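You operate a simulated robot arm through the tools that you are given. There is no shell and no other tool. Be economical: measure what you need, move in short steps, check, and stop when the job is done.

The job below is to be done with a simulated robot arm. You get a single attempt, and the scene is never put back.

Task
Power the rack down: blue flood off, breakers 1, 2 and 4 off, main switch last.
Fine: the flood goes off before breaker 4.

It is judged by the outcome, as a careful person would: the job done as asked, and still so three seconds after it is handed in. It fails if anything else is knocked over, pushed out of place, dropped, spilled or broken.

Robot
A 7-joint arm with a fingered hand on a trunk, on a base that drives. Base frame: it is fixed to the floor where the robot stands at the start and does not move with it; the origin is under the middle of the robot, x ahead of it, y to its left, z up; the surface under the hand at the start is at about z = 0.92. Lengths are in m, angles in rad, forces in N, time in s.
With the tool pointing down near the work surface it reaches from about 0.36 to 0.7 m from the robot's upright axis, wherever it stands. Its first joint turns from -1.204 to 3.002 rad. Places, roughly: main switch [0.8, -0.3, 1.3]. Payload 3.2 kg.
Tool frame: the origin (TCP) lies between the finger pads and is the grasp point; the fingertips stand 0.026 m ahead of it; z points along the fingers, y is the line along which they close. The gripper opens to 0.088 m. The gripper's body begins 0.03 m behind the TCP. The gripper is a hand of 5 fingers: y runs from the thumb to the fingers, the wrist lies at [-0.016, -0.108, -0.172] in the tool frame.
Orientation is that of the tool frame in the base frame, as [roll, pitch, yaw] about the fixed x, y, z axes, in that order (R = Rz(yaw) Ry(pitch) Rx(roll)). With the fingers straight down and the wrist toward the robot, the tool's x, y and z point along [0, 1, 0], [1, 0, 0] and [0, 0, -1] of the base frame.

Tools
- The arm moves only by the tool arm_command. Its argument "motion" is a list of rows, each a list of 2 entries, a list of its own where there are three numbers: the shift along the base's x, y, z in m, then the turn, a rotation vector about the base's x, y, z in rad. In form: [[[dx, dy, dz], [wx, wy, wz]], ...]. A call has 1 to 8 rows; each row is the pose to reach, as a shift and turn from the pose commanded when the call began. Each row takes 0.2 s and may step no farther than 0.05 m and 0.15 rad from the row before; otherwise, the whole call is refused. A pose out of reach is approached as far as the arm can. The call stops where the force on the tool passes 40 N (or 10 N more than at its start, if that is more) or the arm is blocked; 0.2 s more then pass. In this call time passes only in rows, and 0.2 s behind the last. It gives the time, the measured TCP pose, the force on the tool (base axes), the opening and the grip force at its end, in the units of the frame above (readings bear some noise), with the torque about the TCP (base axes, N m) and any sound that the robot's microphone picked up, and new pictures: "pictures" is both (left out), scene, wrist or none.
- Cameras (640 x 400 px; columns grow to the right, rows downward): "scene" is now at [0.1274, -0.0515, 1.4928]; the picture's right is [-0.55, -0.83, -0.00], its down [-0.28, 0.18, -0.94] and it looks along [0.79, -0.52, -0.33] (base axes); focal length 263 px, centre (320, 200). "wrist" rides on the gripper at [0.067, -0.098, -0.117] in the tool frame; the picture's right is [-0.71, 0.33, -0.62], its down [-0.65, -0.65, 0.39] and it looks along [-0.28, 0.68, 0.68] (tool axes); focal length 234 px, centre (320, 200). There is no depth. A picture from a camera that has moved, and an enlarged one, comes with that camera's place and axes in the base frame and with its lens.
- move_column(by): slides the trunk up (or, below 0, down) by that many m; the arm and the scene camera ride with it, the base frame stays. It gives what a move gives, with no picture.
- steer(legs): drives the robot by 1 to 6 legs, each [ahead, left, turn to the left] in m, m and rad, along the robot's own axes; the way and the turn of a leg run together, so that a leg with both is an arc; at most 1.5 m and 3.142 rad a leg. The arm and the cameras ride along, it lands a little off, and it stops where it bumps. It gives what a move gives, and a new picture of the scene camera.
- set_fingers(index, middle, ring, little, thumb_bend, thumb_turn): sets how far each is bent, from 0 (flat) to 100 (curled in); at 30 the hand is open as for a grip, at 70 the pads meet at the TCP. One left out holds its place. A second passes; each finger stops where it meets its share of the squeeze, and holds until it gets a number again. It is the only way to open and close the hand. It gives what a move gives, with no picture; readings hold the bend of each and the force on index, middle, ring, little, thumb and palm. thumb_turn goes from beside the hand (0) to across from the fingers (100), as for a grip.
- head_to(pan, tilt): turns the head with the scene camera to pan (to the left, within 1.501 rad either way) and tilt (down, from -0.506 to 1.204), counted from straight ahead of the robot. It gives what a move gives, and a new picture of the scene camera.
- zoom(camera, box): a new picture of the part [left, top, right, bottom] of that camera's present view, enlarged. It takes no simulated time.
- hand_in(): hands the job in; it is judged then, once.

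Work in short steps. Places have to be worked out from the pictures, the camera data and where the tool is seen: move nearer, look again, correct. Check each grasp and each placing, and mend what went wrong. You have 120 turns and 260 pictures in all, those below and enlarged ones among them. Open the gripper and draw the arm clear of the work before you hand the job in, unless the task says otherwise; then end with one line.

The tools are called after "Request:" as name(argument=value, ...) on one line, values as JSON. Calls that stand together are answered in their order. arm_command: Moves the arm, as the interface text tells. Its arguments: {"type":"object","properties":{"motion":{"type":"array","items":{"type":"array"}},"pictures":{"type":"string","enum":["both","scene","wrist","none"]}},"required":["motion"]} The other tools are called the same way: move_column (by) slides the trunk up or down; set_fingers (index, middle, ring, little, thumb_bend, thumb_turn) moves the fingers one by one; steer (legs) drives the base; head_to (pan, tilt) turns the head that bears the scene camera; zoom (camera, box) takes an enlarged picture of a part of a camera's view; hand_in () hands the job in.

At the start:

```text
t: 0.0
eef_pos: [0.4187, -0.3455, 1.3773]
tool_rot: [3.14, 0.002, 1.57]
ft_force: [0.1, -0.7, -0.1]
wrist_torque: [0.03, -0.01, 0.01]
gripper_width: 0.088
grasp_force: 0.0
shape: jaw
bend: [30.0, 30.0, 30.0, 30.0, 30.0, 97.0]
finger forces: [0.0, 0.0, 0.0, 0.0, 0.1, 0.0]
trunk travel left (down, up): [-0.775, 0.065]
robot x, y, heading: [-0.005, -0.0003, 0.004]
head pan, tilt: [-0.583, 0.342]
```

scene: 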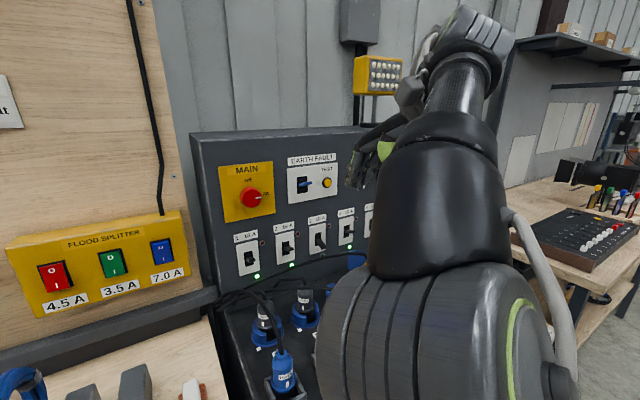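
wrist: 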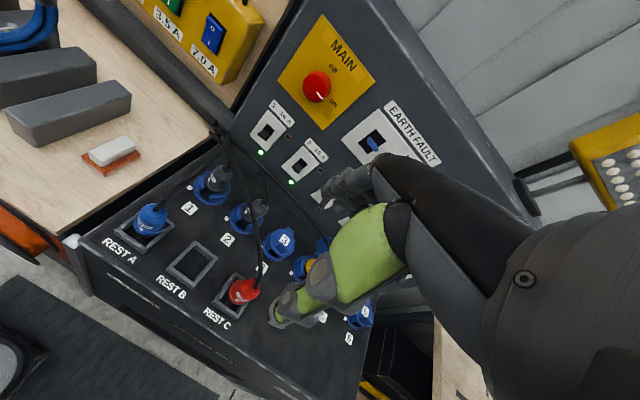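

I start by looking closely at the panel and the splitter.

Request:
zoom(camera="scene", box=[190, 130, 390, 290])

Request:
zoom(camera="scene", box=[0, 200, 200, 325])

Request:
zoom(camera="wrist", box=[160, 0, 480, 200])

```text
2.50 times, centred on (290, 210) of scene
camera zoom: at [0.1274, -0.0515, 1.4928], right [-0.55, -0.83, 0.0], down [-0.28, 0.18, -0.94], along [0.79, -0.52, -0.33], focal length 657 px, centre (395, 175)
```

zoom: 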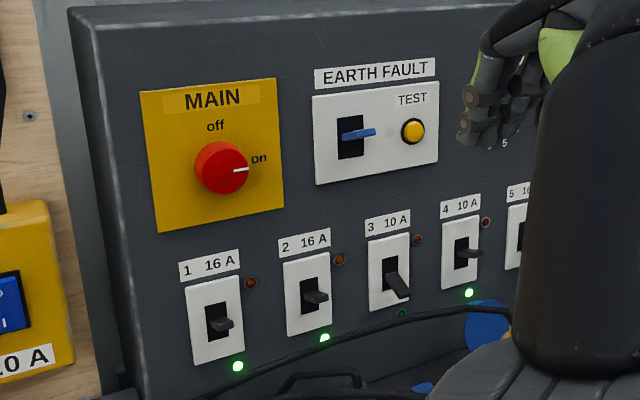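

```text
3.20 times, centred on (100, 262) of scene
camera zoom: at [0.1274, -0.0515, 1.4928], right [-0.55, -0.83, 0.0], down [-0.28, 0.18, -0.94], along [0.79, -0.52, -0.33], focal length 841 px, centre (1024, 0)
```

zoom: 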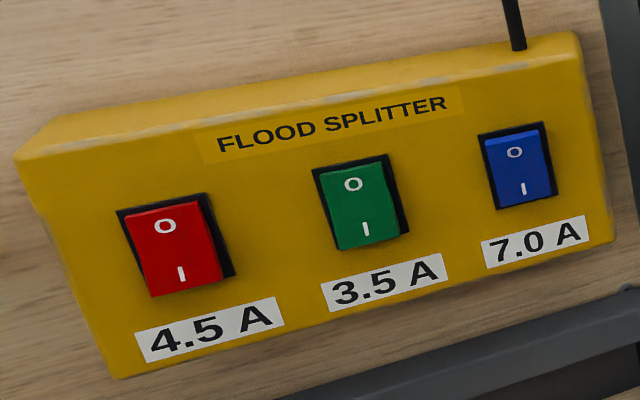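

```text
2.00 times, centred on (320, 100) of wrist
camera zoom: at [0.3213, -0.28, 1.494], right [0.33, -0.71, 0.62], down [-0.65, -0.65, -0.39], along [0.68, -0.28, -0.68], focal length 468 px, centre (320, 400)
```

zoom: 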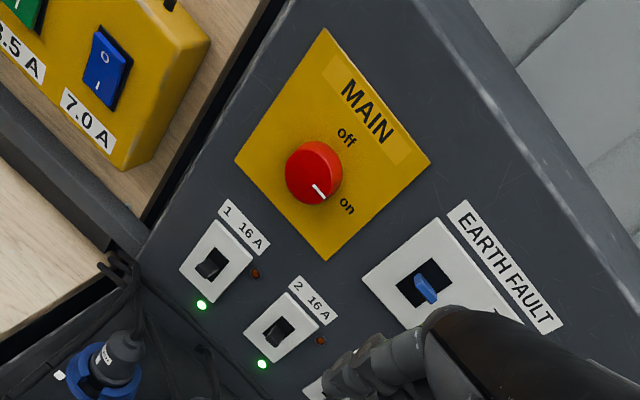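

The panel faces −x, at about x≈0.79. I place the main knob near (0.767,-0.26,1.27), levers 1/2/4 near y -0.24/-0.36/-0.60 at z≈1.08, and the blue rocker near (0.80,-0.035,1.163). Next I shape a pointing hand with only the index extended, then pitch it partly forward.

Request:
set_fingers(index=20, middle=100, ring=100, little=100, thumb_bend=30, thumb_turn=0)

Request:
arm_command(motion=[[[0, 0, 0], [0, -0.15, 0]], [[0, 0, 0], [0, -0.3, 0]], [[0, 0, 0], [0, -0.45, 0]], [[0, 0, 0], [0, -0.6, 0]], [[0, 0, 0], [0, -0.7, 0]]])

```text
t: 1.0
eef_pos: [0.4197, -0.3463, 1.3781]
tool_rot: [-3.141, 0.002, 1.572]
ft_force: [0.8, 0.6, 0.0]
wrist_torque: [0.0, -0.01, 0.01]
gripper_width: 0.1225
grasp_force: 0.1
shape: fingers
bend: [20.0, 100.0, 100.0, 100.0, 30.0, 0.0]
finger forces: [0.0, 0.0, 0.0, 0.0, 0.1, 0.0]
trunk travel left (down, up): [-0.775, 0.065]
robot x, y, heading: [-0.0011, -0.0007, 0.004]
head pan, tilt: [-0.583, 0.342]
```

```text
t: 2.2
eef_pos: [0.4172, -0.3468, 1.377]
tool_rot: [2.439, 0.001, 1.57]
ft_force: [0.0, 0.3, 0.5]
wrist_torque: [0.0, 0.02, 0.02]
gripper_width: 0.1224
grasp_force: 0.1
shape: fingers
bend: [20.0, 100.0, 100.0, 100.0, 30.0, 0.0]
finger forces: [0.0, 0.0, 0.0, 0.0, 0.0, 0.0]
trunk travel left (down, up): [-0.775, 0.065]
robot x, y, heading: [-0.001, 0.003, 0.005]
head pan, tilt: [-0.583, 0.342]
camera scene: at [0.1262, -0.0519, 1.4929], right [-0.55, -0.83, 0.0], down [-0.28, 0.18, -0.94], along [0.79, -0.52, -0.33], focal length 263 px, centre (320, 200)
camera wrist: at [0.2676, -0.2807, 1.4035], right [-0.15, -0.71, 0.69], down [-0.25, -0.65, -0.72], along [0.96, -0.28, -0.08], focal length 234 px, centre (320, 200)
```

scene: 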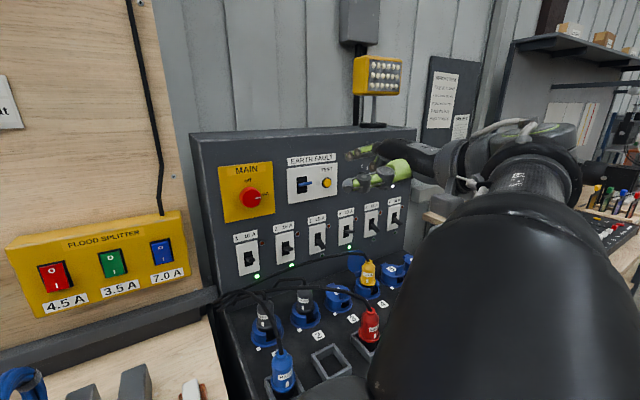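
wrist: 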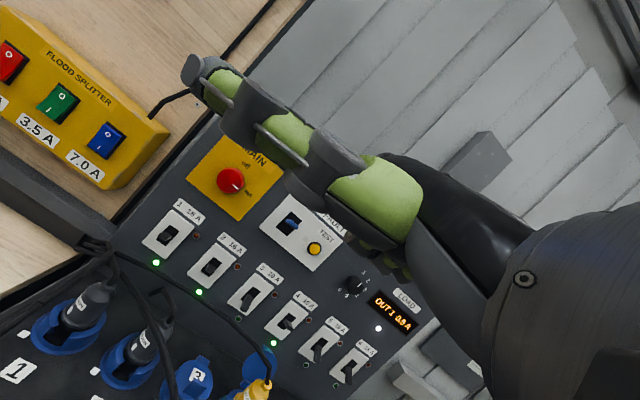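

I zoom in on the hand to see how the index and thumb now lie, and to check breakers 3–6 and the meter.

Request:
zoom(camera="scene", box=[310, 110, 510, 235])

Request:
zoom(camera="wrist", box=[130, 30, 450, 400])

```text
3.20 times, centred on (410, 172) of scene
camera zoom: at [0.1262, -0.0519, 1.4929], right [-0.55, -0.83, 0.0], down [-0.28, 0.18, -0.94], along [0.79, -0.52, -0.33], focal length 841 px, centre (32, 288)
```

zoom: 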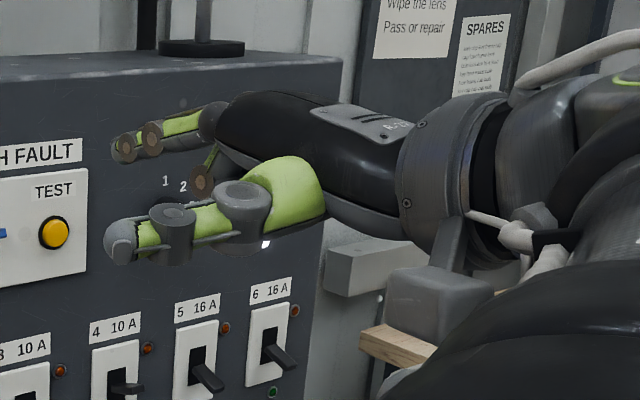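

```text
1.08 times, centred on (290, 215) of wrist (not enlarged: the box is as wide or as high as the picture)
camera zoom: at [0.2676, -0.2807, 1.4035], right [-0.15, -0.71, 0.69], down [-0.25, -0.65, -0.72], along [0.96, -0.28, -0.08], focal length 253 px, centre (352, 184)
```

zoom: 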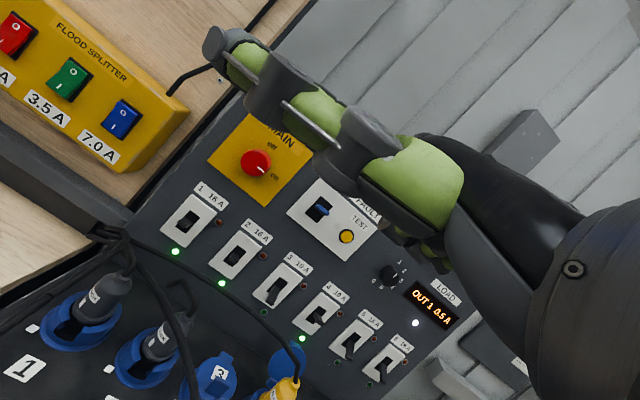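

The thick finger in front is the thumb, lying beside the hand, with the index behind it. I fold the thumb in so the index alone points ahead.

Request:
set_fingers(thumb_turn=100, thumb_bend=90)

Request:
arm_command(motion=[[[0, 0, 0], [0, 0, 0]]])

Request:
zoom(camera="scene", box=[310, 110, 510, 235])

```text
t: 3.2
eef_pos: [0.4186, -0.3462, 1.3781]
tool_rot: [2.441, 0.002, 1.571]
ft_force: [-0.5, 0.3, 0.1]
wrist_torque: [0.0, 0.01, -0.04]
gripper_width: 0.0249
grasp_force: 0.0
shape: fingers
bend: [20.0, 100.0, 100.0, 100.0, 90.0, 100.0]
finger forces: [0.0, 0.1, 0.0, 0.0, 0.1, 0.1]
trunk travel left (down, up): [-0.775, 0.065]
robot x, y, heading: [0.0028, 0.0019, 0.002]
head pan, tilt: [-0.583, 0.342]
```

```text
t: 3.6
eef_pos: [0.418, -0.3461, 1.378]
tool_rot: [2.442, 0.0, 1.574]
ft_force: [0.4, 0.3, 0.8]
wrist_torque: [0.03, 0.01, -0.03]
gripper_width: 0.0251
grasp_force: 0.1
shape: fingers
bend: [20.0, 100.0, 100.0, 100.0, 90.0, 100.0]
finger forces: [0.0, 0.0, 0.0, 0.0, 0.0, 0.0]
trunk travel left (down, up): [-0.775, 0.065]
robot x, y, heading: [-0.0006, 0.0028, 0.0]
head pan, tilt: [-0.583, 0.342]
camera scene: at [0.1274, -0.0515, 1.4928], right [-0.55, -0.83, 0.0], down [-0.28, 0.18, -0.94], along [0.79, -0.52, -0.33], focal length 263 px, centre (320, 200)
camera wrist: at [0.2687, -0.2804, 1.4035], right [-0.15, -0.71, 0.69], down [-0.25, -0.65, -0.72], along [0.96, -0.28, -0.08], focal length 234 px, centre (320, 200)
```

scene: 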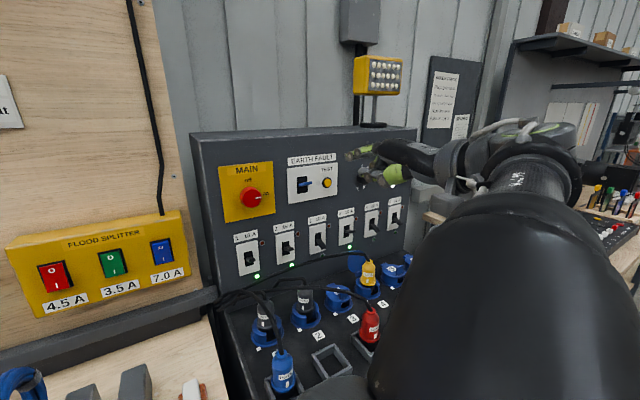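
wrist: 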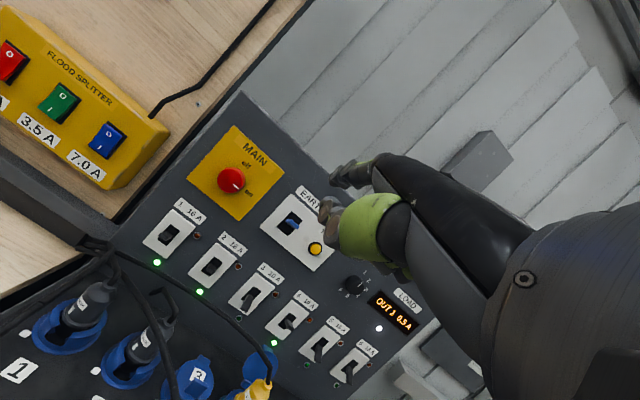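

```text
3.20 times, centred on (410, 172) of scene
camera zoom: at [0.1274, -0.0515, 1.4928], right [-0.55, -0.83, 0.0], down [-0.28, 0.18, -0.94], along [0.79, -0.52, -0.33], focal length 841 px, centre (32, 288)
```

zoom: 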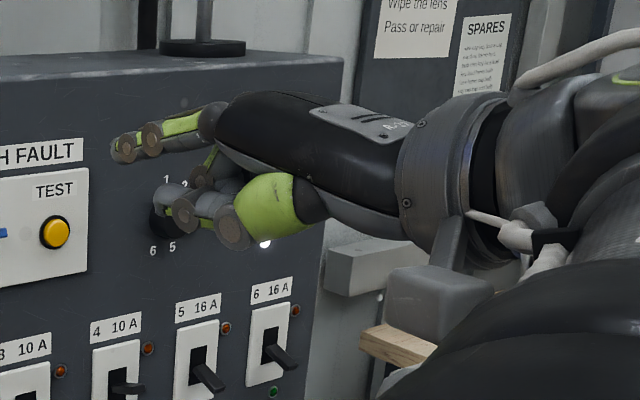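

The index tip is at about (0.470,-0.332,1.413), but the thumb tip is only 13 mm behind it. I straighten the index and curl the thumb fully to get clearance.

Request:
set_fingers(index=0, thumb_turn=100, thumb_bend=100)

Request:
arm_command(motion=[[[0, 0, 0], [0, 0.15, 0]], [[0, 0, 0], [0, 0.2, 0]], [[0, 0, 0], [0, 0.2, 0]]])

Request:
zoom(camera="scene", box=[310, 110, 510, 235])

Request:
zoom(camera="wrist", box=[260, 100, 420, 200])

```text
t: 4.6
eef_pos: [0.4183, -0.3469, 1.3779]
tool_rot: [2.442, 0.0, 1.571]
ft_force: [-0.1, -0.9, 0.5]
wrist_torque: [0.03, -0.03, -0.01]
gripper_width: 0.0336
grasp_force: 0.1
shape: fingers
bend: [0.0, 100.0, 100.0, 100.0, 100.0, 100.0]
finger forces: [0.0, 0.0, 0.0, 0.1, 0.0, 0.1]
trunk travel left (down, up): [-0.775, 0.065]
robot x, y, heading: [-0.0011, -0.0024, -0.003]
head pan, tilt: [-0.583, 0.342]
```

```text
t: 5.4
eef_pos: [0.4184, -0.3465, 1.3779]
tool_rot: [2.642, 0.002, 1.57]
ft_force: [-0.4, 0.4, 0.5]
wrist_torque: [-0.04, 0.0, -0.06]
gripper_width: 0.0334
grasp_force: 0.1
shape: fingers
bend: [0.0, 100.0, 100.0, 100.0, 100.0, 100.0]
finger forces: [0.0, 0.0, 0.1, 0.0, 0.1, 0.1]
trunk travel left (down, up): [-0.775, 0.065]
robot x, y, heading: [0.0029, 0.0004, 0.003]
head pan, tilt: [-0.583, 0.342]
camera scene: at [0.1272, -0.0514, 1.4928], right [-0.55, -0.83, 0.0], down [-0.28, 0.18, -0.94], along [0.79, -0.52, -0.33], focal length 263 px, centre (320, 200)
camera wrist: at [0.2769, -0.28, 1.4332], right [-0.01, -0.71, 0.71], down [-0.39, -0.65, -0.65], along [0.92, -0.28, -0.27], focal length 234 px, centre (320, 200)
```

scene: 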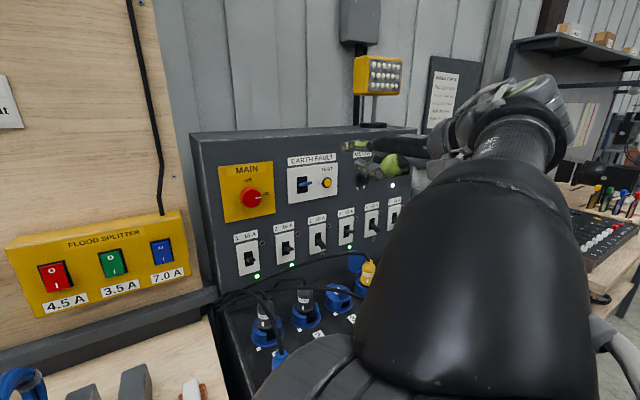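
wrist: 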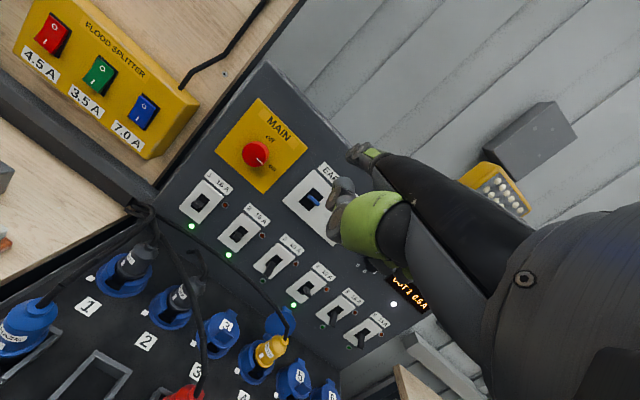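

```text
3.20 times, centred on (410, 172) of scene
camera zoom: at [0.1272, -0.0514, 1.4928], right [-0.55, -0.83, 0.0], down [-0.28, 0.18, -0.94], along [0.79, -0.52, -0.33], focal length 841 px, centre (32, 288)
```

zoom: 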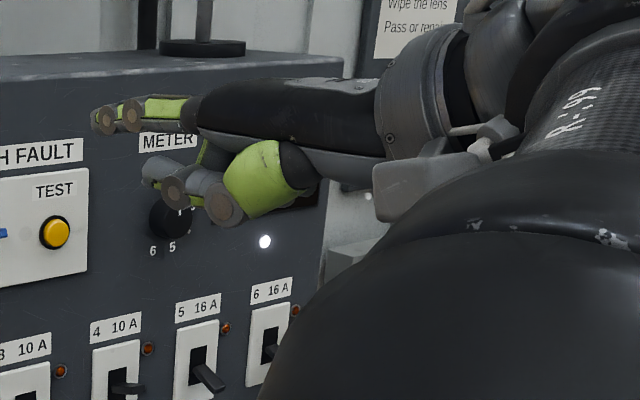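

```text
4.00 times, centred on (340, 150) of wrist
camera zoom: at [0.2769, -0.28, 1.4332], right [-0.01, -0.71, 0.71], down [-0.39, -0.65, -0.65], along [0.92, -0.28, -0.27], focal length 937 px, centre (240, 400)
```

zoom: 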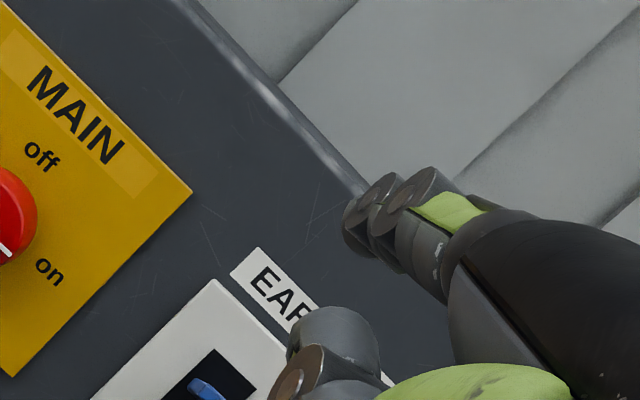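

The index tip is now about (0.074, 0.0125, 0.046) from the TCP, and it points level. Before thinking about driving I look down at the space in front of the base.

Request:
head_to(pan=0.1, tilt=1.1)

Request:
head_to(pan=-1.3, tilt=0.9)

Request:
head_to(pan=-0.2, tilt=0.5)

```text
t: 6.5
eef_pos: [0.4202, -0.3454, 1.3768]
tool_rot: [2.644, 0.005, 1.572]
ft_force: [-0.6, 0.1, -0.1]
wrist_torque: [0.0, -0.04, 0.03]
gripper_width: 0.0331
grasp_force: 0.0
shape: fingers
bend: [0.0, 100.0, 100.0, 100.0, 100.0, 100.0]
finger forces: [0.0, 0.0, 0.0, 0.0, 0.1, 0.1]
trunk travel left (down, up): [-0.775, 0.065]
robot x, y, heading: [-0.0013, -0.0005, -0.002]
head pan, tilt: [0.099, 1.1]
camera scene: at [0.1156, 0.0043, 1.4331], right [0.07, -1.0, 0.0], down [-0.87, -0.06, -0.49], along [0.49, 0.03, -0.87], focal length 263 px, centre (320, 200)
```

scene: 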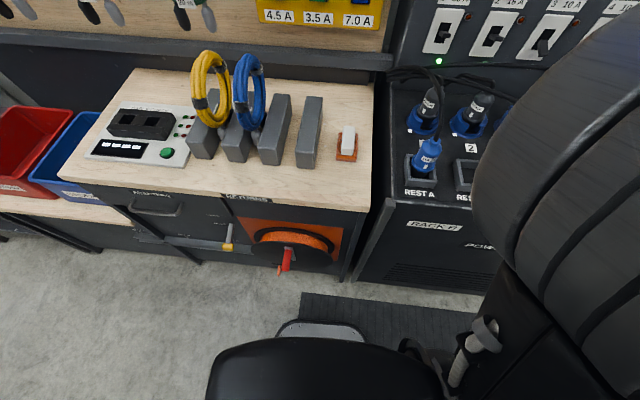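

```text
t: 8.0
eef_pos: [0.4198, -0.3461, 1.3785]
tool_rot: [2.641, 0.001, 1.572]
ft_force: [0.4, -0.4, -0.8]
wrist_torque: [0.01, -0.02, 0.01]
gripper_width: 0.0335
grasp_force: 0.0
shape: fingers
bend: [0.0, 100.0, 100.0, 100.0, 100.0, 100.0]
finger forces: [0.0, 0.0, 0.0, 0.0, 0.1, 0.0]
trunk travel left (down, up): [-0.775, 0.065]
robot x, y, heading: [-0.0005, 0.0001, -0.001]
head pan, tilt: [-1.3, 0.901]
camera scene: at [0.0699, -0.0729, 1.4443], right [-0.96, -0.27, 0.0], down [-0.21, 0.76, -0.62], along [0.17, -0.6, -0.78], focal length 263 px, centre (320, 200)
```

scene: 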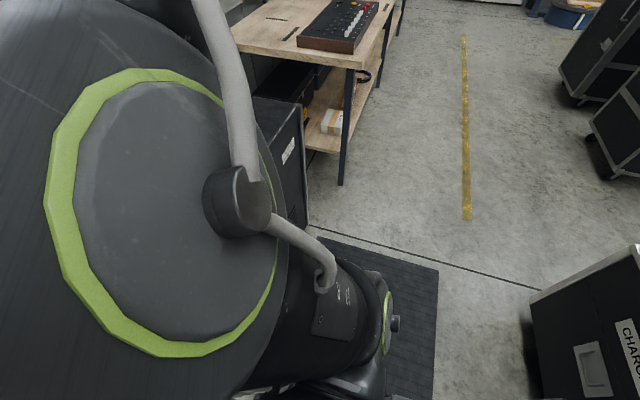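

```text
t: 9.4
eef_pos: [0.4201, -0.3473, 1.3776]
tool_rot: [2.641, 0.002, 1.572]
ft_force: [0.1, 0.5, -0.1]
wrist_torque: [-0.02, 0.01, -0.01]
gripper_width: 0.0332
grasp_force: 0.2
shape: fingers
bend: [0.0, 100.0, 100.0, 100.0, 100.0, 100.0]
finger forces: [0.0, 0.0, 0.0, 0.0, 0.0, 0.0]
trunk travel left (down, up): [-0.775, 0.065]
robot x, y, heading: [0.0031, -0.0012, 0.001]
head pan, tilt: [-0.201, 0.499]
camera scene: at [0.1387, -0.0185, 1.4782], right [-0.2, -0.98, 0.0], down [-0.47, 0.1, -0.88], along [0.86, -0.18, -0.48], focal length 263 px, centre (320, 200)
```

scene: 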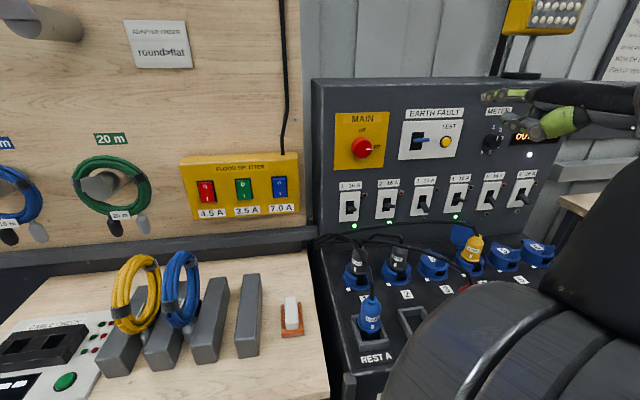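

The console front is at about x≈0.42, so sideways room is fine. I zoom on the blue rocker and knob before approaching the rocker from where the base stands.

Request:
zoom(camera="scene", box=[170, 140, 330, 240])

Request:
zoom(camera="scene", box=[320, 100, 480, 200])

Request:
zoom(camera="scene", box=[320, 170, 480, 270])

```text
4.00 times, centred on (250, 190) of scene
camera zoom: at [0.1387, -0.0185, 1.4782], right [-0.2, -0.98, 0.0], down [-0.47, 0.1, -0.88], along [0.86, -0.18, -0.48], focal length 1052 px, centre (600, 240)
```

zoom: 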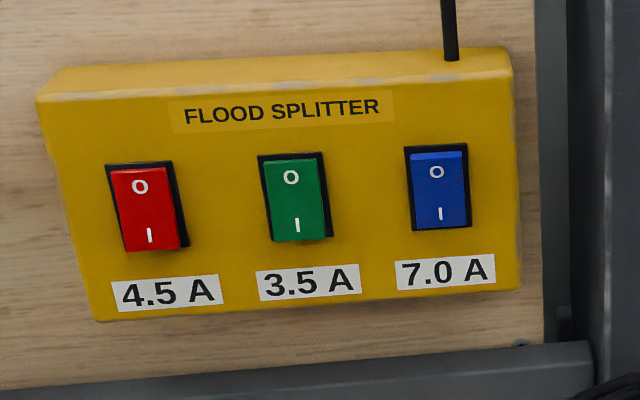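

```text
4.00 times, centred on (400, 150) of scene
camera zoom: at [0.1387, -0.0185, 1.4782], right [-0.2, -0.98, 0.0], down [-0.47, 0.1, -0.88], along [0.86, -0.18, -0.48], focal length 1052 px, centre (0, 400)
```

zoom: 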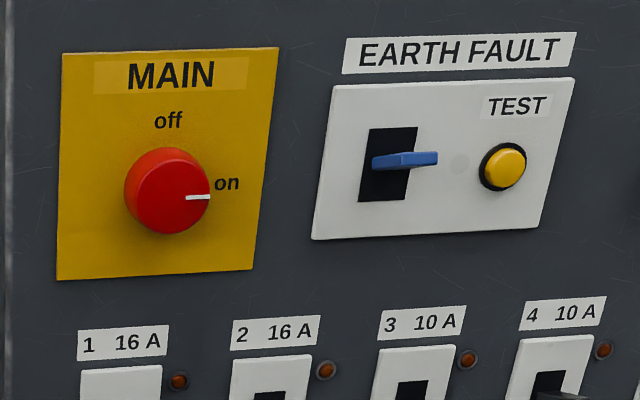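

```text
4.00 times, centred on (400, 220) of scene
camera zoom: at [0.1387, -0.0185, 1.4782], right [-0.2, -0.98, 0.0], down [-0.47, 0.1, -0.88], along [0.86, -0.18, -0.48], focal length 1052 px, centre (0, 120)
```

zoom: 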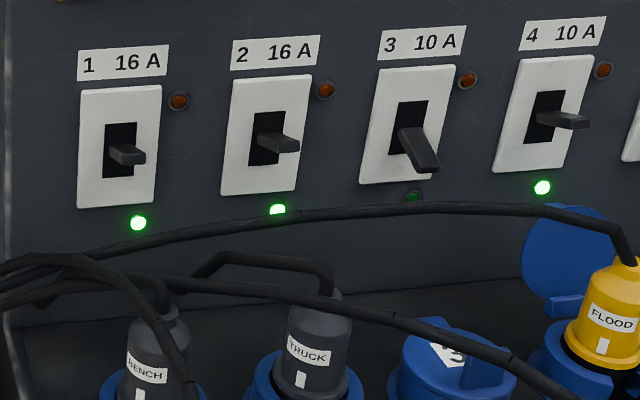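

The blue rocker has its O side out, so it is on, while red and green are already off. I aim for the "O" at about (0.80,-0.038,1.182), moving laterally first and clear of the panel.

Request:
arm_command(motion=[[[0, 0.04, -0.015], [0, 0, 0]], [[0, 0.08, -0.03], [0, 0, 0]], [[0, 0.12, -0.045], [0, 0, 0]], [[0, 0.16, -0.06], [0, 0, 0]], [[0, 0.2, -0.075], [0, 0, 0]], [[0, 0.24, -0.09], [0, 0, 0]], [[0, 0.28, -0.105], [0, 0, 0]], [[0, 0.296, -0.12], [0, 0, 0]]], pictures="none")

Request:
arm_command(motion=[[[0.03, 0, -0.03], [0, 0, 0]], [[0.06, 0, -0.06], [0, 0, 0]], [[0.09, 0, -0.09], [0, 0, 0]], [[0.12, 0, -0.12], [0, 0, 0]], [[0.16, 0, -0.12], [0, 0, 0]], [[0.19, 0, -0.12], [0, 0, 0]]])

```text
t: 11.2
eef_pos: [0.6171, -0.0702, 1.3065]
tool_rot: [2.641, -0.001, 1.569]
ft_force: [0.5, 0.4, -0.9]
wrist_torque: [-0.04, 0.01, -0.07]
gripper_width: 0.0332
grasp_force: 0.1
shape: fingers
bend: [0.0, 100.0, 100.0, 100.0, 100.0, 100.0]
finger forces: [0.1, 0.0, 0.1, 0.0, 0.0, 0.0]
out of reach, approached as far as the arm can: row 1, 2, 3, 4, 5, 6, 7, 8
trunk travel left (down, up): [-0.775, 0.065]
robot x, y, heading: [-0.0003, -0.001, 0.002]
head pan, tilt: [-0.201, 0.499]
```

```text
t: 12.6
eef_pos: [0.7643, -0.0787, 1.1925]
tool_rot: [2.627, 0.006, 1.574]
ft_force: [-24.0, 5.4, 11.1]
wrist_torque: [0.01, -1.38, 0.3]
gripper_width: 0.0402
grasp_force: 14.8
shape: fingers
bend: [0.0, 100.0, 100.0, 100.0, 100.0, 100.0]
finger forces: [10.3, 0.0, 0.1, 0.0, 19.4, 0.0]
out of reach, approached as far as the arm can: row 5, 6
trunk travel left (down, up): [-0.775, 0.065]
robot x, y, heading: [-0.0004, 0.0012, -0.001]
head pan, tilt: [-0.201, 0.499]
camera scene: at [0.1244, -0.0152, 1.4797], right [-0.2, -0.98, 0.0], down [-0.46, 0.09, -0.88], along [0.87, -0.18, -0.47], focal length 263 px, centre (320, 200)
camera wrist: at [0.6217, -0.0133, 1.2454], right [-0.01, -0.7, 0.71], down [-0.37, -0.65, -0.66], along [0.93, -0.28, -0.25], focal length 234 px, centre (320, 200)
```

scene: 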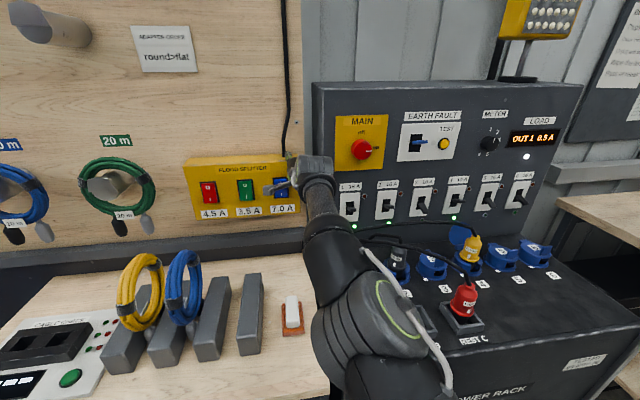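
wrist: 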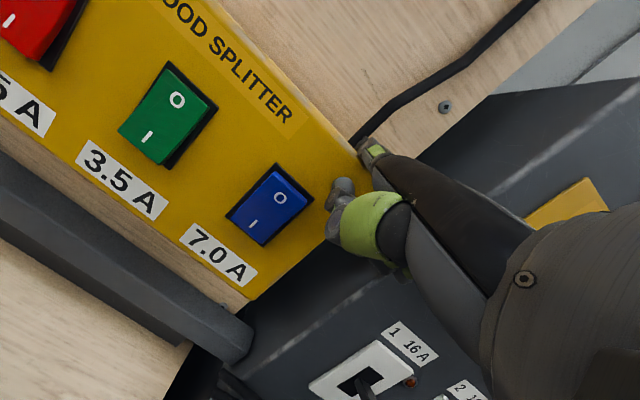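

Targets close to the robot's axis were out of reach, so the arm went further forward than I meant. The finger and thumb now press on the splitter box to the right of the rocker, so I back straight off.

Request:
arm_command(motion=[[[-0.04, 0, 0], [0, 0, 0]]])

```text
t: 13.0
eef_pos: [0.7348, -0.0921, 1.1803]
tool_rot: [2.644, 0.001, 1.559]
ft_force: [4.1, 1.4, 8.9]
wrist_torque: [0.02, -0.43, 0.09]
gripper_width: 0.0461
grasp_force: 4.8
shape: fingers
bend: [0.0, 100.0, 100.0, 100.0, 100.0, 100.0]
finger forces: [9.8, 0.0, 0.0, 0.0, 0.0, 0.0]
trunk travel left (down, up): [-0.775, 0.065]
robot x, y, heading: [-0.0024, 0.0022, 0.002]
head pan, tilt: [-0.201, 0.499]
camera scene: at [0.1351, -0.0161, 1.4786], right [-0.2, -0.98, 0.0], down [-0.47, 0.09, -0.88], along [0.86, -0.18, -0.48], focal length 263 px, centre (320, 200)
camera wrist: at [0.5939, -0.0238, 1.2358], right [-0.01, -0.71, 0.71], down [-0.4, -0.65, -0.65], along [0.92, -0.29, -0.27], focal length 234 px, centre (320, 200)
```

scene: 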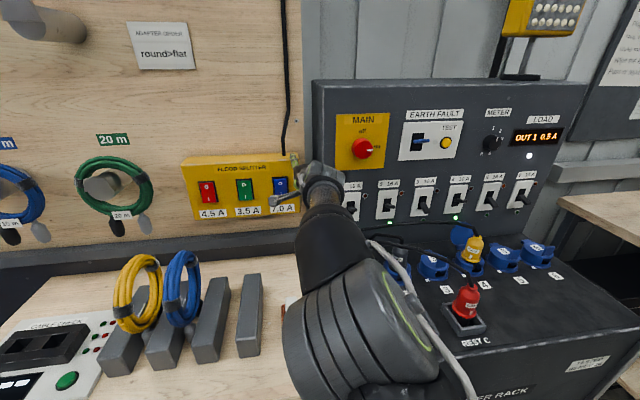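
wrist: 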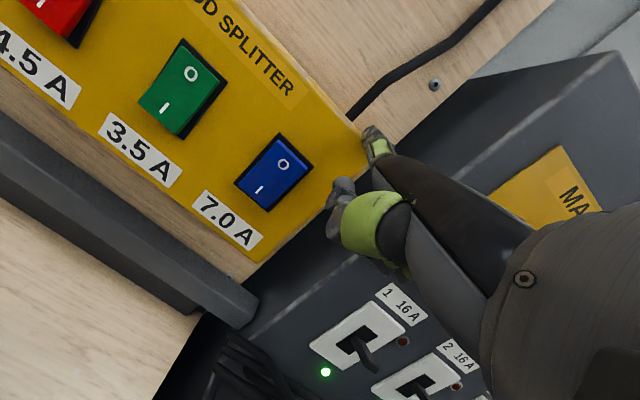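

The index still feels about 10 N, so I keep backing away in −x.

Request:
arm_command(motion=[[[-0.03, 0, 0.0], [0, 0, 0]]])

Request:
zoom(camera="wrist", box=[220, 80, 460, 230])

```text
t: 13.6
eef_pos: [0.7071, -0.1088, 1.1193]
tool_rot: [2.742, -0.021, 1.535]
ft_force: [-0.4, -0.1, 0.0]
wrist_torque: [0.0, 0.01, 0.01]
gripper_width: 0.0328
grasp_force: 0.0
shape: fingers
bend: [0.0, 100.0, 100.0, 100.0, 100.0, 100.0]
finger forces: [0.0, 0.0, 0.0, 0.0, 0.0, 0.1]
trunk travel left (down, up): [-0.775, 0.065]
robot x, y, heading: [0.0007, 0.0013, -0.001]
head pan, tilt: [-0.201, 0.499]
stopped in row 1: the arm was blocked; the commanded pose is now the measured one
camera scene: at [0.1387, -0.0181, 1.4781], right [-0.2, -0.98, 0.0], down [-0.47, 0.1, -0.88], along [0.86, -0.18, -0.48], focal length 263 px, centre (320, 200)
camera wrist: at [0.5735, -0.0386, 1.1902], right [0.04, -0.72, 0.69], down [-0.47, -0.62, -0.63], along [0.88, -0.3, -0.37], focal length 234 px, centre (320, 200)
```

scene: 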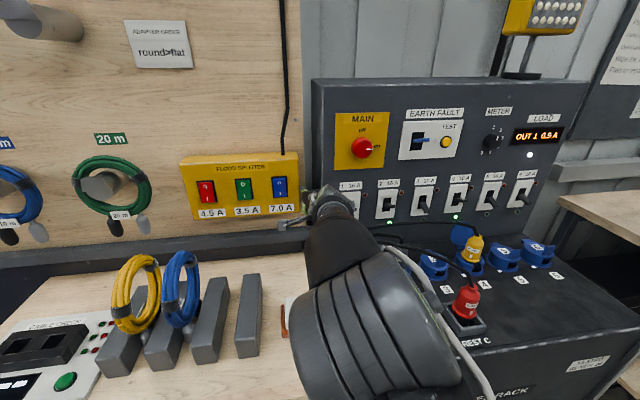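
wrist: 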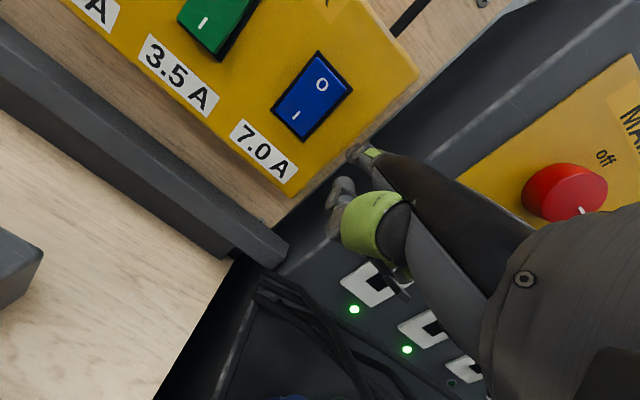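

```text
2.67 times, centred on (340, 155) of wrist
camera zoom: at [0.5735, -0.0386, 1.1902], right [0.04, -0.72, 0.69], down [-0.47, -0.62, -0.63], along [0.88, -0.3, -0.37], focal length 624 px, centre (267, 320)
```

zoom: 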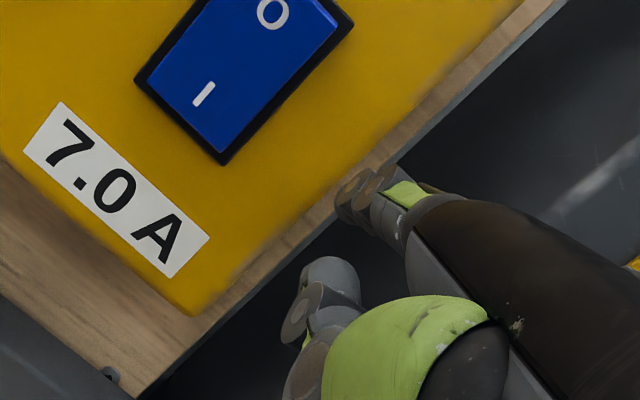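

The pose command has reset to the free pose. I look down to see what the elbow or forearm is near before I back the base away.

Request:
head_to(pan=-0.3, tilt=1.0)

```text
t: 14.5
eef_pos: [0.7061, -0.108, 1.118]
tool_rot: [2.741, -0.021, 1.533]
ft_force: [0.1, 0.2, -0.7]
wrist_torque: [-0.03, 0.01, 0.0]
gripper_width: 0.0335
grasp_force: 0.0
shape: fingers
bend: [0.0, 100.0, 100.0, 100.0, 100.0, 100.0]
finger forces: [0.0, 0.0, 0.0, 0.0, 0.0, 0.1]
trunk travel left (down, up): [-0.775, 0.065]
robot x, y, heading: [-0.0004, 0.0018, -0.001]
head pan, tilt: [-0.3, 1.0]
camera scene: at [0.1163, -0.0209, 1.4371], right [-0.3, -0.96, 0.0], down [-0.8, 0.25, -0.54], along [0.52, -0.16, -0.84], focal length 263 px, centre (320, 200)
```

scene: 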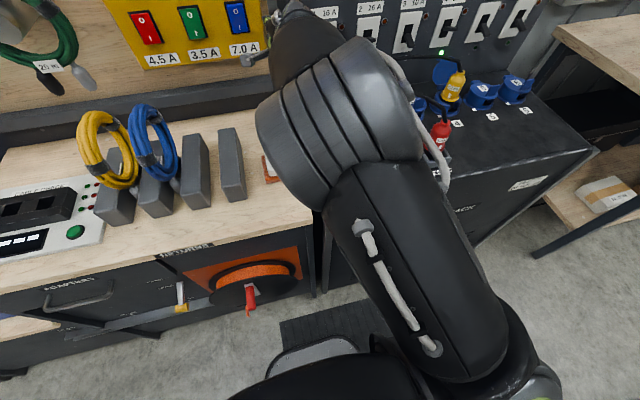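

The elbow is low over the console near the REST A plug. I raise the trunk a little first for clearance, then I'll back up.

Request:
move_column(by=0.04)

Request:
steer(legs=[[-0.1, 0, 0]])

```text
t: 15.3
eef_pos: [0.7067, -0.1095, 1.1602]
tool_rot: [2.74, -0.022, 1.535]
ft_force: [-0.8, 0.4, 0.4]
wrist_torque: [-0.02, 0.0, 0.01]
gripper_width: 0.0333
grasp_force: 0.1
shape: fingers
bend: [0.0, 100.0, 100.0, 100.0, 100.0, 100.0]
finger forces: [0.0, 0.0, 0.0, 0.0, 0.1, 0.0]
trunk travel left (down, up): [-0.815, 0.025]
robot x, y, heading: [0.0022, 0.0007, -0.001]
head pan, tilt: [-0.3, 1.0]
```

```text
t: 16.5
eef_pos: [0.6067, -0.1083, 1.1611]
tool_rot: [2.742, -0.02, 1.538]
ft_force: [-0.5, 0.6, 0.6]
wrist_torque: [-0.01, 0.02, -0.03]
gripper_width: 0.0333
grasp_force: 0.1
shape: fingers
bend: [0.0, 100.0, 100.0, 100.0, 100.0, 100.0]
finger forces: [0.1, 0.0, 0.0, 0.0, 0.0, 0.0]
trunk travel left (down, up): [-0.815, 0.025]
robot x, y, heading: [-0.1013, -0.0028, 0.002]
head pan, tilt: [-0.3, 1.0]
camera scene: at [0.0166, -0.0207, 1.477], right [-0.3, -0.96, 0.0], down [-0.8, 0.25, -0.54], along [0.52, -0.16, -0.84], focal length 263 px, centre (320, 200)
```

scene: 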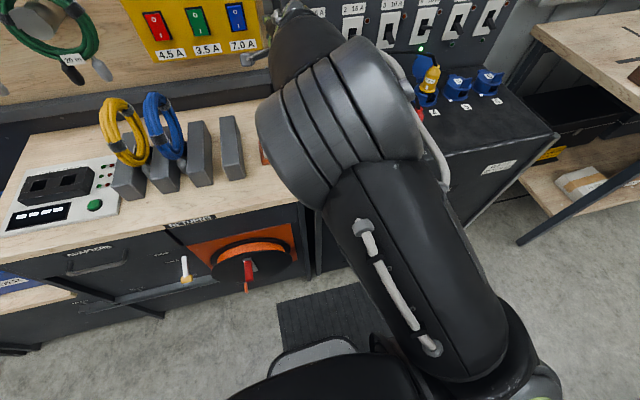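

Free and 0.1 m back. Next I restore the orientation and bring the index to a point about 6 cm in front of the "O".

Request:
arm_command(motion=[[[0, 0.03, 0], [0, -0.05, 0.017]], [[0.01, 0.058, -0.01], [0, -0.1, 0.035]], [[0.04, 0.058, -0.023], [0, -0.1, 0.035]]])

Request:
head_to(pan=-0.1, tilt=0.5)

Request:
zoom(camera="wrist", box=[160, 50, 480, 250])

```text
t: 17.3
eef_pos: [0.6505, -0.047, 1.1372]
tool_rot: [2.641, -0.023, 1.577]
ft_force: [-0.1, 0.1, -0.7]
wrist_torque: [0.02, 0.01, -0.04]
gripper_width: 0.0332
grasp_force: 0.1
shape: fingers
bend: [0.0, 100.0, 100.0, 100.0, 100.0, 100.0]
finger forces: [0.1, 0.1, 0.0, 0.0, 0.0, 0.0]
trunk travel left (down, up): [-0.815, 0.025]
robot x, y, heading: [-0.0977, 0.0004, -0.001]
head pan, tilt: [-0.3, 1.0]
camera scene: at [0.0193, -0.0208, 1.4768], right [-0.3, -0.96, 0.0], down [-0.81, 0.25, -0.54], along [0.51, -0.16, -0.84], focal length 263 px, centre (320, 200)
camera wrist: at [0.5078, 0.0167, 1.1939], right [0.0, -0.72, 0.69], down [-0.38, -0.64, -0.67], along [0.92, -0.27, -0.28], focal length 234 px, centre (320, 200)
```

scene: 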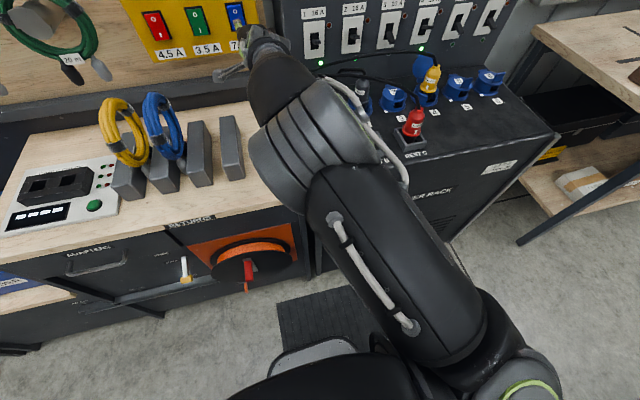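
wrist: 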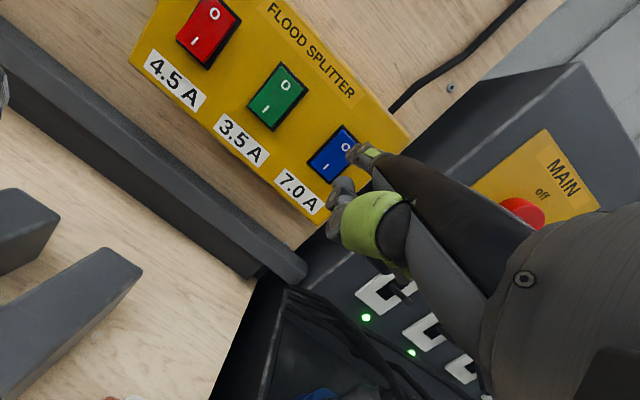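

```text
t: 18.2
eef_pos: [0.6483, -0.0486, 1.1391]
tool_rot: [2.641, -0.024, 1.575]
ft_force: [-0.4, -0.1, 0.2]
wrist_torque: [0.01, 0.0, -0.01]
gripper_width: 0.0332
grasp_force: 0.1
shape: fingers
bend: [0.0, 100.0, 100.0, 100.0, 100.0, 100.0]
finger forces: [0.0, 0.0, 0.1, 0.1, 0.0, 0.0]
trunk travel left (down, up): [-0.815, 0.025]
robot x, y, heading: [-0.1042, 0.0035, -0.002]
head pan, tilt: [-0.099, 0.499]
camera scene: at [0.04, -0.0092, 1.5181], right [-0.1, -1.0, 0.0], down [-0.48, 0.05, -0.88], along [0.87, -0.09, -0.48], focal length 263 px, centre (320, 200)
```

scene: 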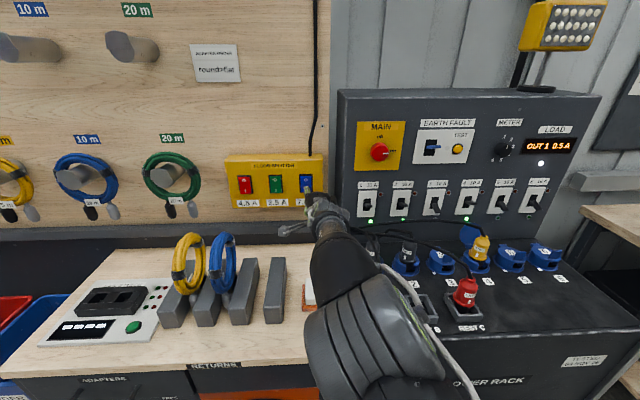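

```text
2.00 times, centred on (320, 150) of wrist
camera zoom: at [0.5051, 0.0157, 1.1953], right [-0.01, -0.72, 0.69], down [-0.38, -0.64, -0.67], along [0.92, -0.27, -0.27], focal length 468 px, centre (320, 300)
```

zoom: 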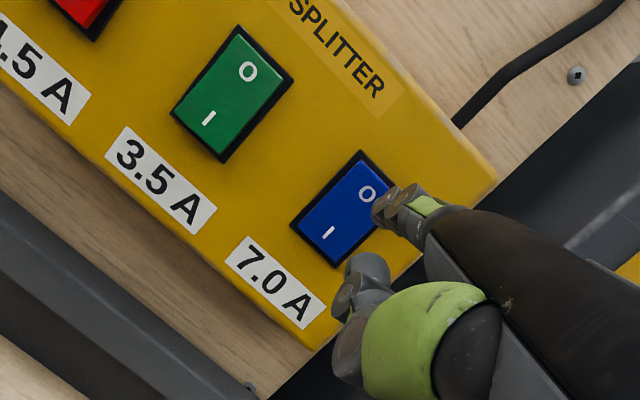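

Both cameras agree on the "O" at (0.795,-0.041,1.181), and the index tip sits about 7 cm in front of it at the right y and z. I advance in small steps.

Request:
arm_command(motion=[[[0.03, -0.003, 0.002], [0, 0, 0]], [[0.05, -0.005, 0.003], [0, 0, 0]], [[0.06, -0.005, 0.003], [0, 0, 0]], [[0.07, -0.005, 0.003], [0, 0, 0]]], pictures="wrist")

Request:
zoom(camera="wrist", box=[220, 80, 460, 230])

```text
t: 19.2
eef_pos: [0.6884, -0.0586, 1.1395]
tool_rot: [2.643, -0.025, 1.576]
ft_force: [0.6, 0.3, -0.1]
wrist_torque: [-0.01, -0.04, -0.04]
gripper_width: 0.0334
grasp_force: 0.0
shape: fingers
bend: [0.0, 100.0, 100.0, 100.0, 100.0, 100.0]
finger forces: [0.0, 0.0, 0.0, 0.1, 0.1, 0.1]
out of reach, approached as far as the arm can: row 2, 3, 4
trunk travel left (down, up): [-0.815, 0.025]
robot x, y, heading: [-0.1018, -0.0008, 0.001]
head pan, tilt: [-0.099, 0.499]
camera wrist: at [0.5462, 0.0053, 1.1964], right [0.0, -0.72, 0.69], down [-0.39, -0.64, -0.67], along [0.92, -0.27, -0.28], focal length 234 px, centre (320, 200)
```

wrist: 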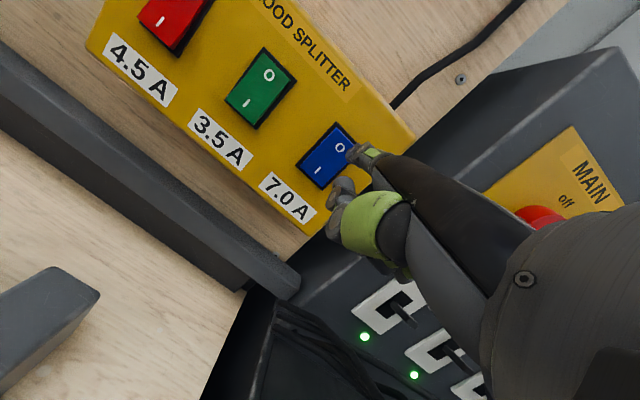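

```text
2.67 times, centred on (340, 155) of wrist
camera zoom: at [0.5462, 0.0053, 1.1964], right [0.0, -0.72, 0.69], down [-0.39, -0.64, -0.67], along [0.92, -0.27, -0.28], focal length 624 px, centre (267, 320)
```

zoom: 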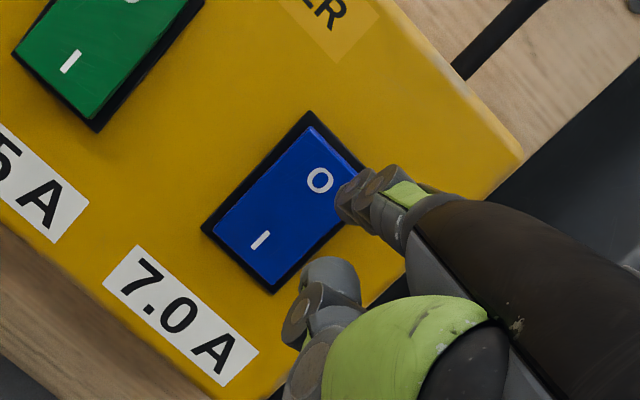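

The arm's limit from here is about 0.79 m. I pull the command back into reach and drive ahead a few cm.

Request:
arm_command(motion=[[[-0.04, 0, 0], [0, 0, 0]]], pictures="none")

Request:
steer(legs=[[0.04, 0, 0]])

Request:
zoom(camera="wrist", box=[220, 80, 460, 230])

```text
t: 19.6
eef_pos: [0.689, -0.0598, 1.1408]
tool_rot: [2.643, -0.022, 1.573]
ft_force: [-0.1, -0.3, 0.6]
wrist_torque: [0.04, 0.01, 0.02]
gripper_width: 0.0334
grasp_force: 0.1
shape: fingers
bend: [0.0, 100.0, 100.0, 100.0, 100.0, 100.0]
finger forces: [0.0, 0.1, 0.1, 0.0, 0.0, 0.0]
out of reach, approached as far as the arm can: row 1
trunk travel left (down, up): [-0.815, 0.025]
robot x, y, heading: [-0.1014, -0.0001, 0.002]
head pan, tilt: [-0.099, 0.499]
```

```text
t: 20.6
eef_pos: [0.7198, -0.0576, 1.1462]
tool_rot: [2.635, -0.018, 1.578]
ft_force: [-13.5, -1.6, 1.0]
wrist_torque: [0.06, -0.7, 0.01]
gripper_width: 0.0311
grasp_force: 7.1
shape: fingers
bend: [1.0, 100.0, 100.0, 100.0, 100.0, 100.0]
finger forces: [15.4, 0.1, 0.0, 0.0, 0.0, 0.0]
trunk travel left (down, up): [-0.815, 0.025]
robot x, y, heading: [-0.0641, -0.0012, 0.001]
head pan, tilt: [-0.099, 0.499]
stopped in leg 1: the force on the tool passed its limit at 134 N (the readings are from after the stop); the commanded pose is now the measured one
camera scene: at [0.0702, -0.0098, 1.5187], right [-0.1, -0.99, 0.0], down [-0.47, 0.05, -0.88], along [0.88, -0.09, -0.48], focal length 263 px, centre (320, 200)
```

scene: 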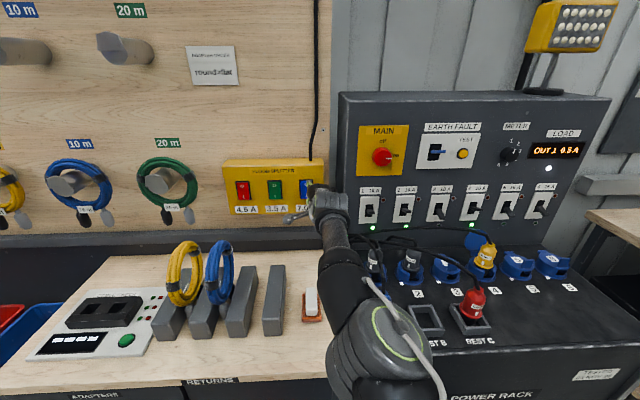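

```text
2.67 times, centred on (340, 155) of wrist
camera zoom: at [0.5766, 0.0062, 1.2024], right [-0.01, -0.72, 0.69], down [-0.38, -0.64, -0.67], along [0.93, -0.27, -0.27], focal length 624 px, centre (267, 320)
```

zoom: 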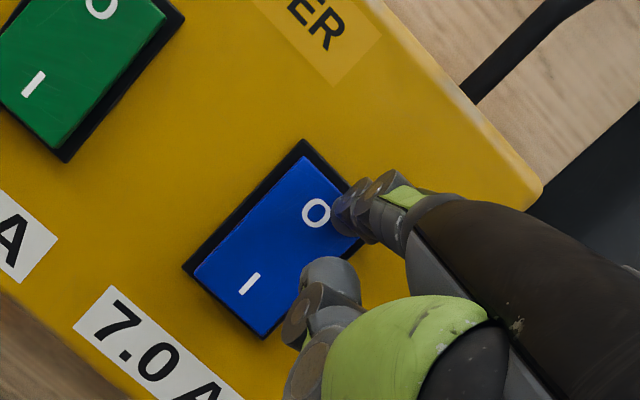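

The rocker was touched, harder than I wanted. It looks tipped to O, so I retreat and check.

Request:
arm_command(motion=[[[-0.02, 0, 0], [0, 0, 0]]], pictures="none")

Request:
steer(legs=[[-0.08, 0, 0]])

Request:
zoom(camera="wrist", box=[180, 40, 420, 190])

```text
t: 21.0
eef_pos: [0.7041, -0.0563, 1.1438]
tool_rot: [2.635, -0.018, 1.579]
ft_force: [0.8, -0.3, -0.1]
wrist_torque: [-0.02, -0.01, -0.04]
gripper_width: 0.0331
grasp_force: 0.0
shape: fingers
bend: [0.0, 100.0, 100.0, 100.0, 100.0, 100.0]
finger forces: [0.1, 0.1, 0.0, 0.0, 0.0, 0.1]
trunk travel left (down, up): [-0.815, 0.025]
robot x, y, heading: [-0.0628, -0.0007, 0.002]
head pan, tilt: [-0.099, 0.499]
```

```text
t: 22.0
eef_pos: [0.6243, -0.0563, 1.1426]
tool_rot: [2.638, -0.023, 1.582]
ft_force: [0.9, 0.6, 0.4]
wrist_torque: [-0.01, -0.02, 0.01]
gripper_width: 0.0331
grasp_force: 0.0
shape: fingers
bend: [0.0, 100.0, 100.0, 100.0, 100.0, 100.0]
finger forces: [0.0, 0.0, 0.0, 0.0, 0.0, 0.0]
trunk travel left (down, up): [-0.815, 0.025]
robot x, y, heading: [-0.1431, 0.0003, -0.0]
head pan, tilt: [-0.099, 0.499]
camera scene: at [-0.0036, -0.0091, 1.5181], right [-0.1, -0.99, 0.0], down [-0.48, 0.05, -0.88], along [0.87, -0.09, -0.48], focal length 263 px, centre (320, 200)
```

scene: 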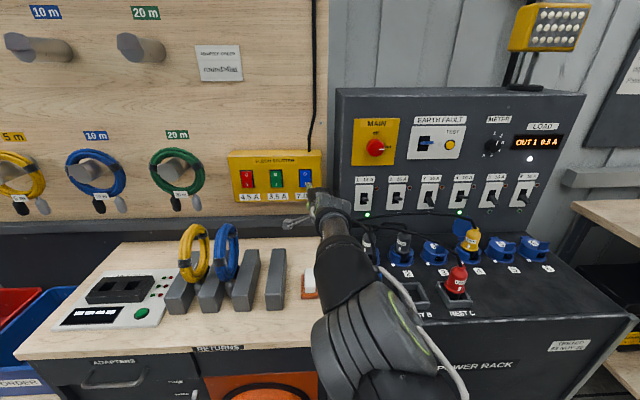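

```text
2.67 times, centred on (300, 115) of wrist
camera zoom: at [0.4818, 0.0075, 1.1991], right [0.0, -0.72, 0.69], down [-0.38, -0.64, -0.67], along [0.93, -0.26, -0.27], focal length 624 px, centre (373, 427)
```

zoom: 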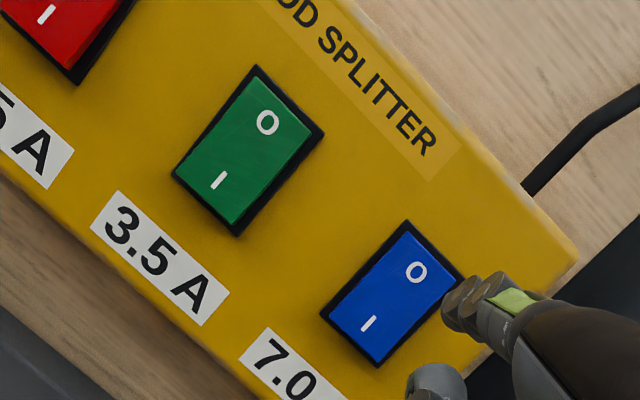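

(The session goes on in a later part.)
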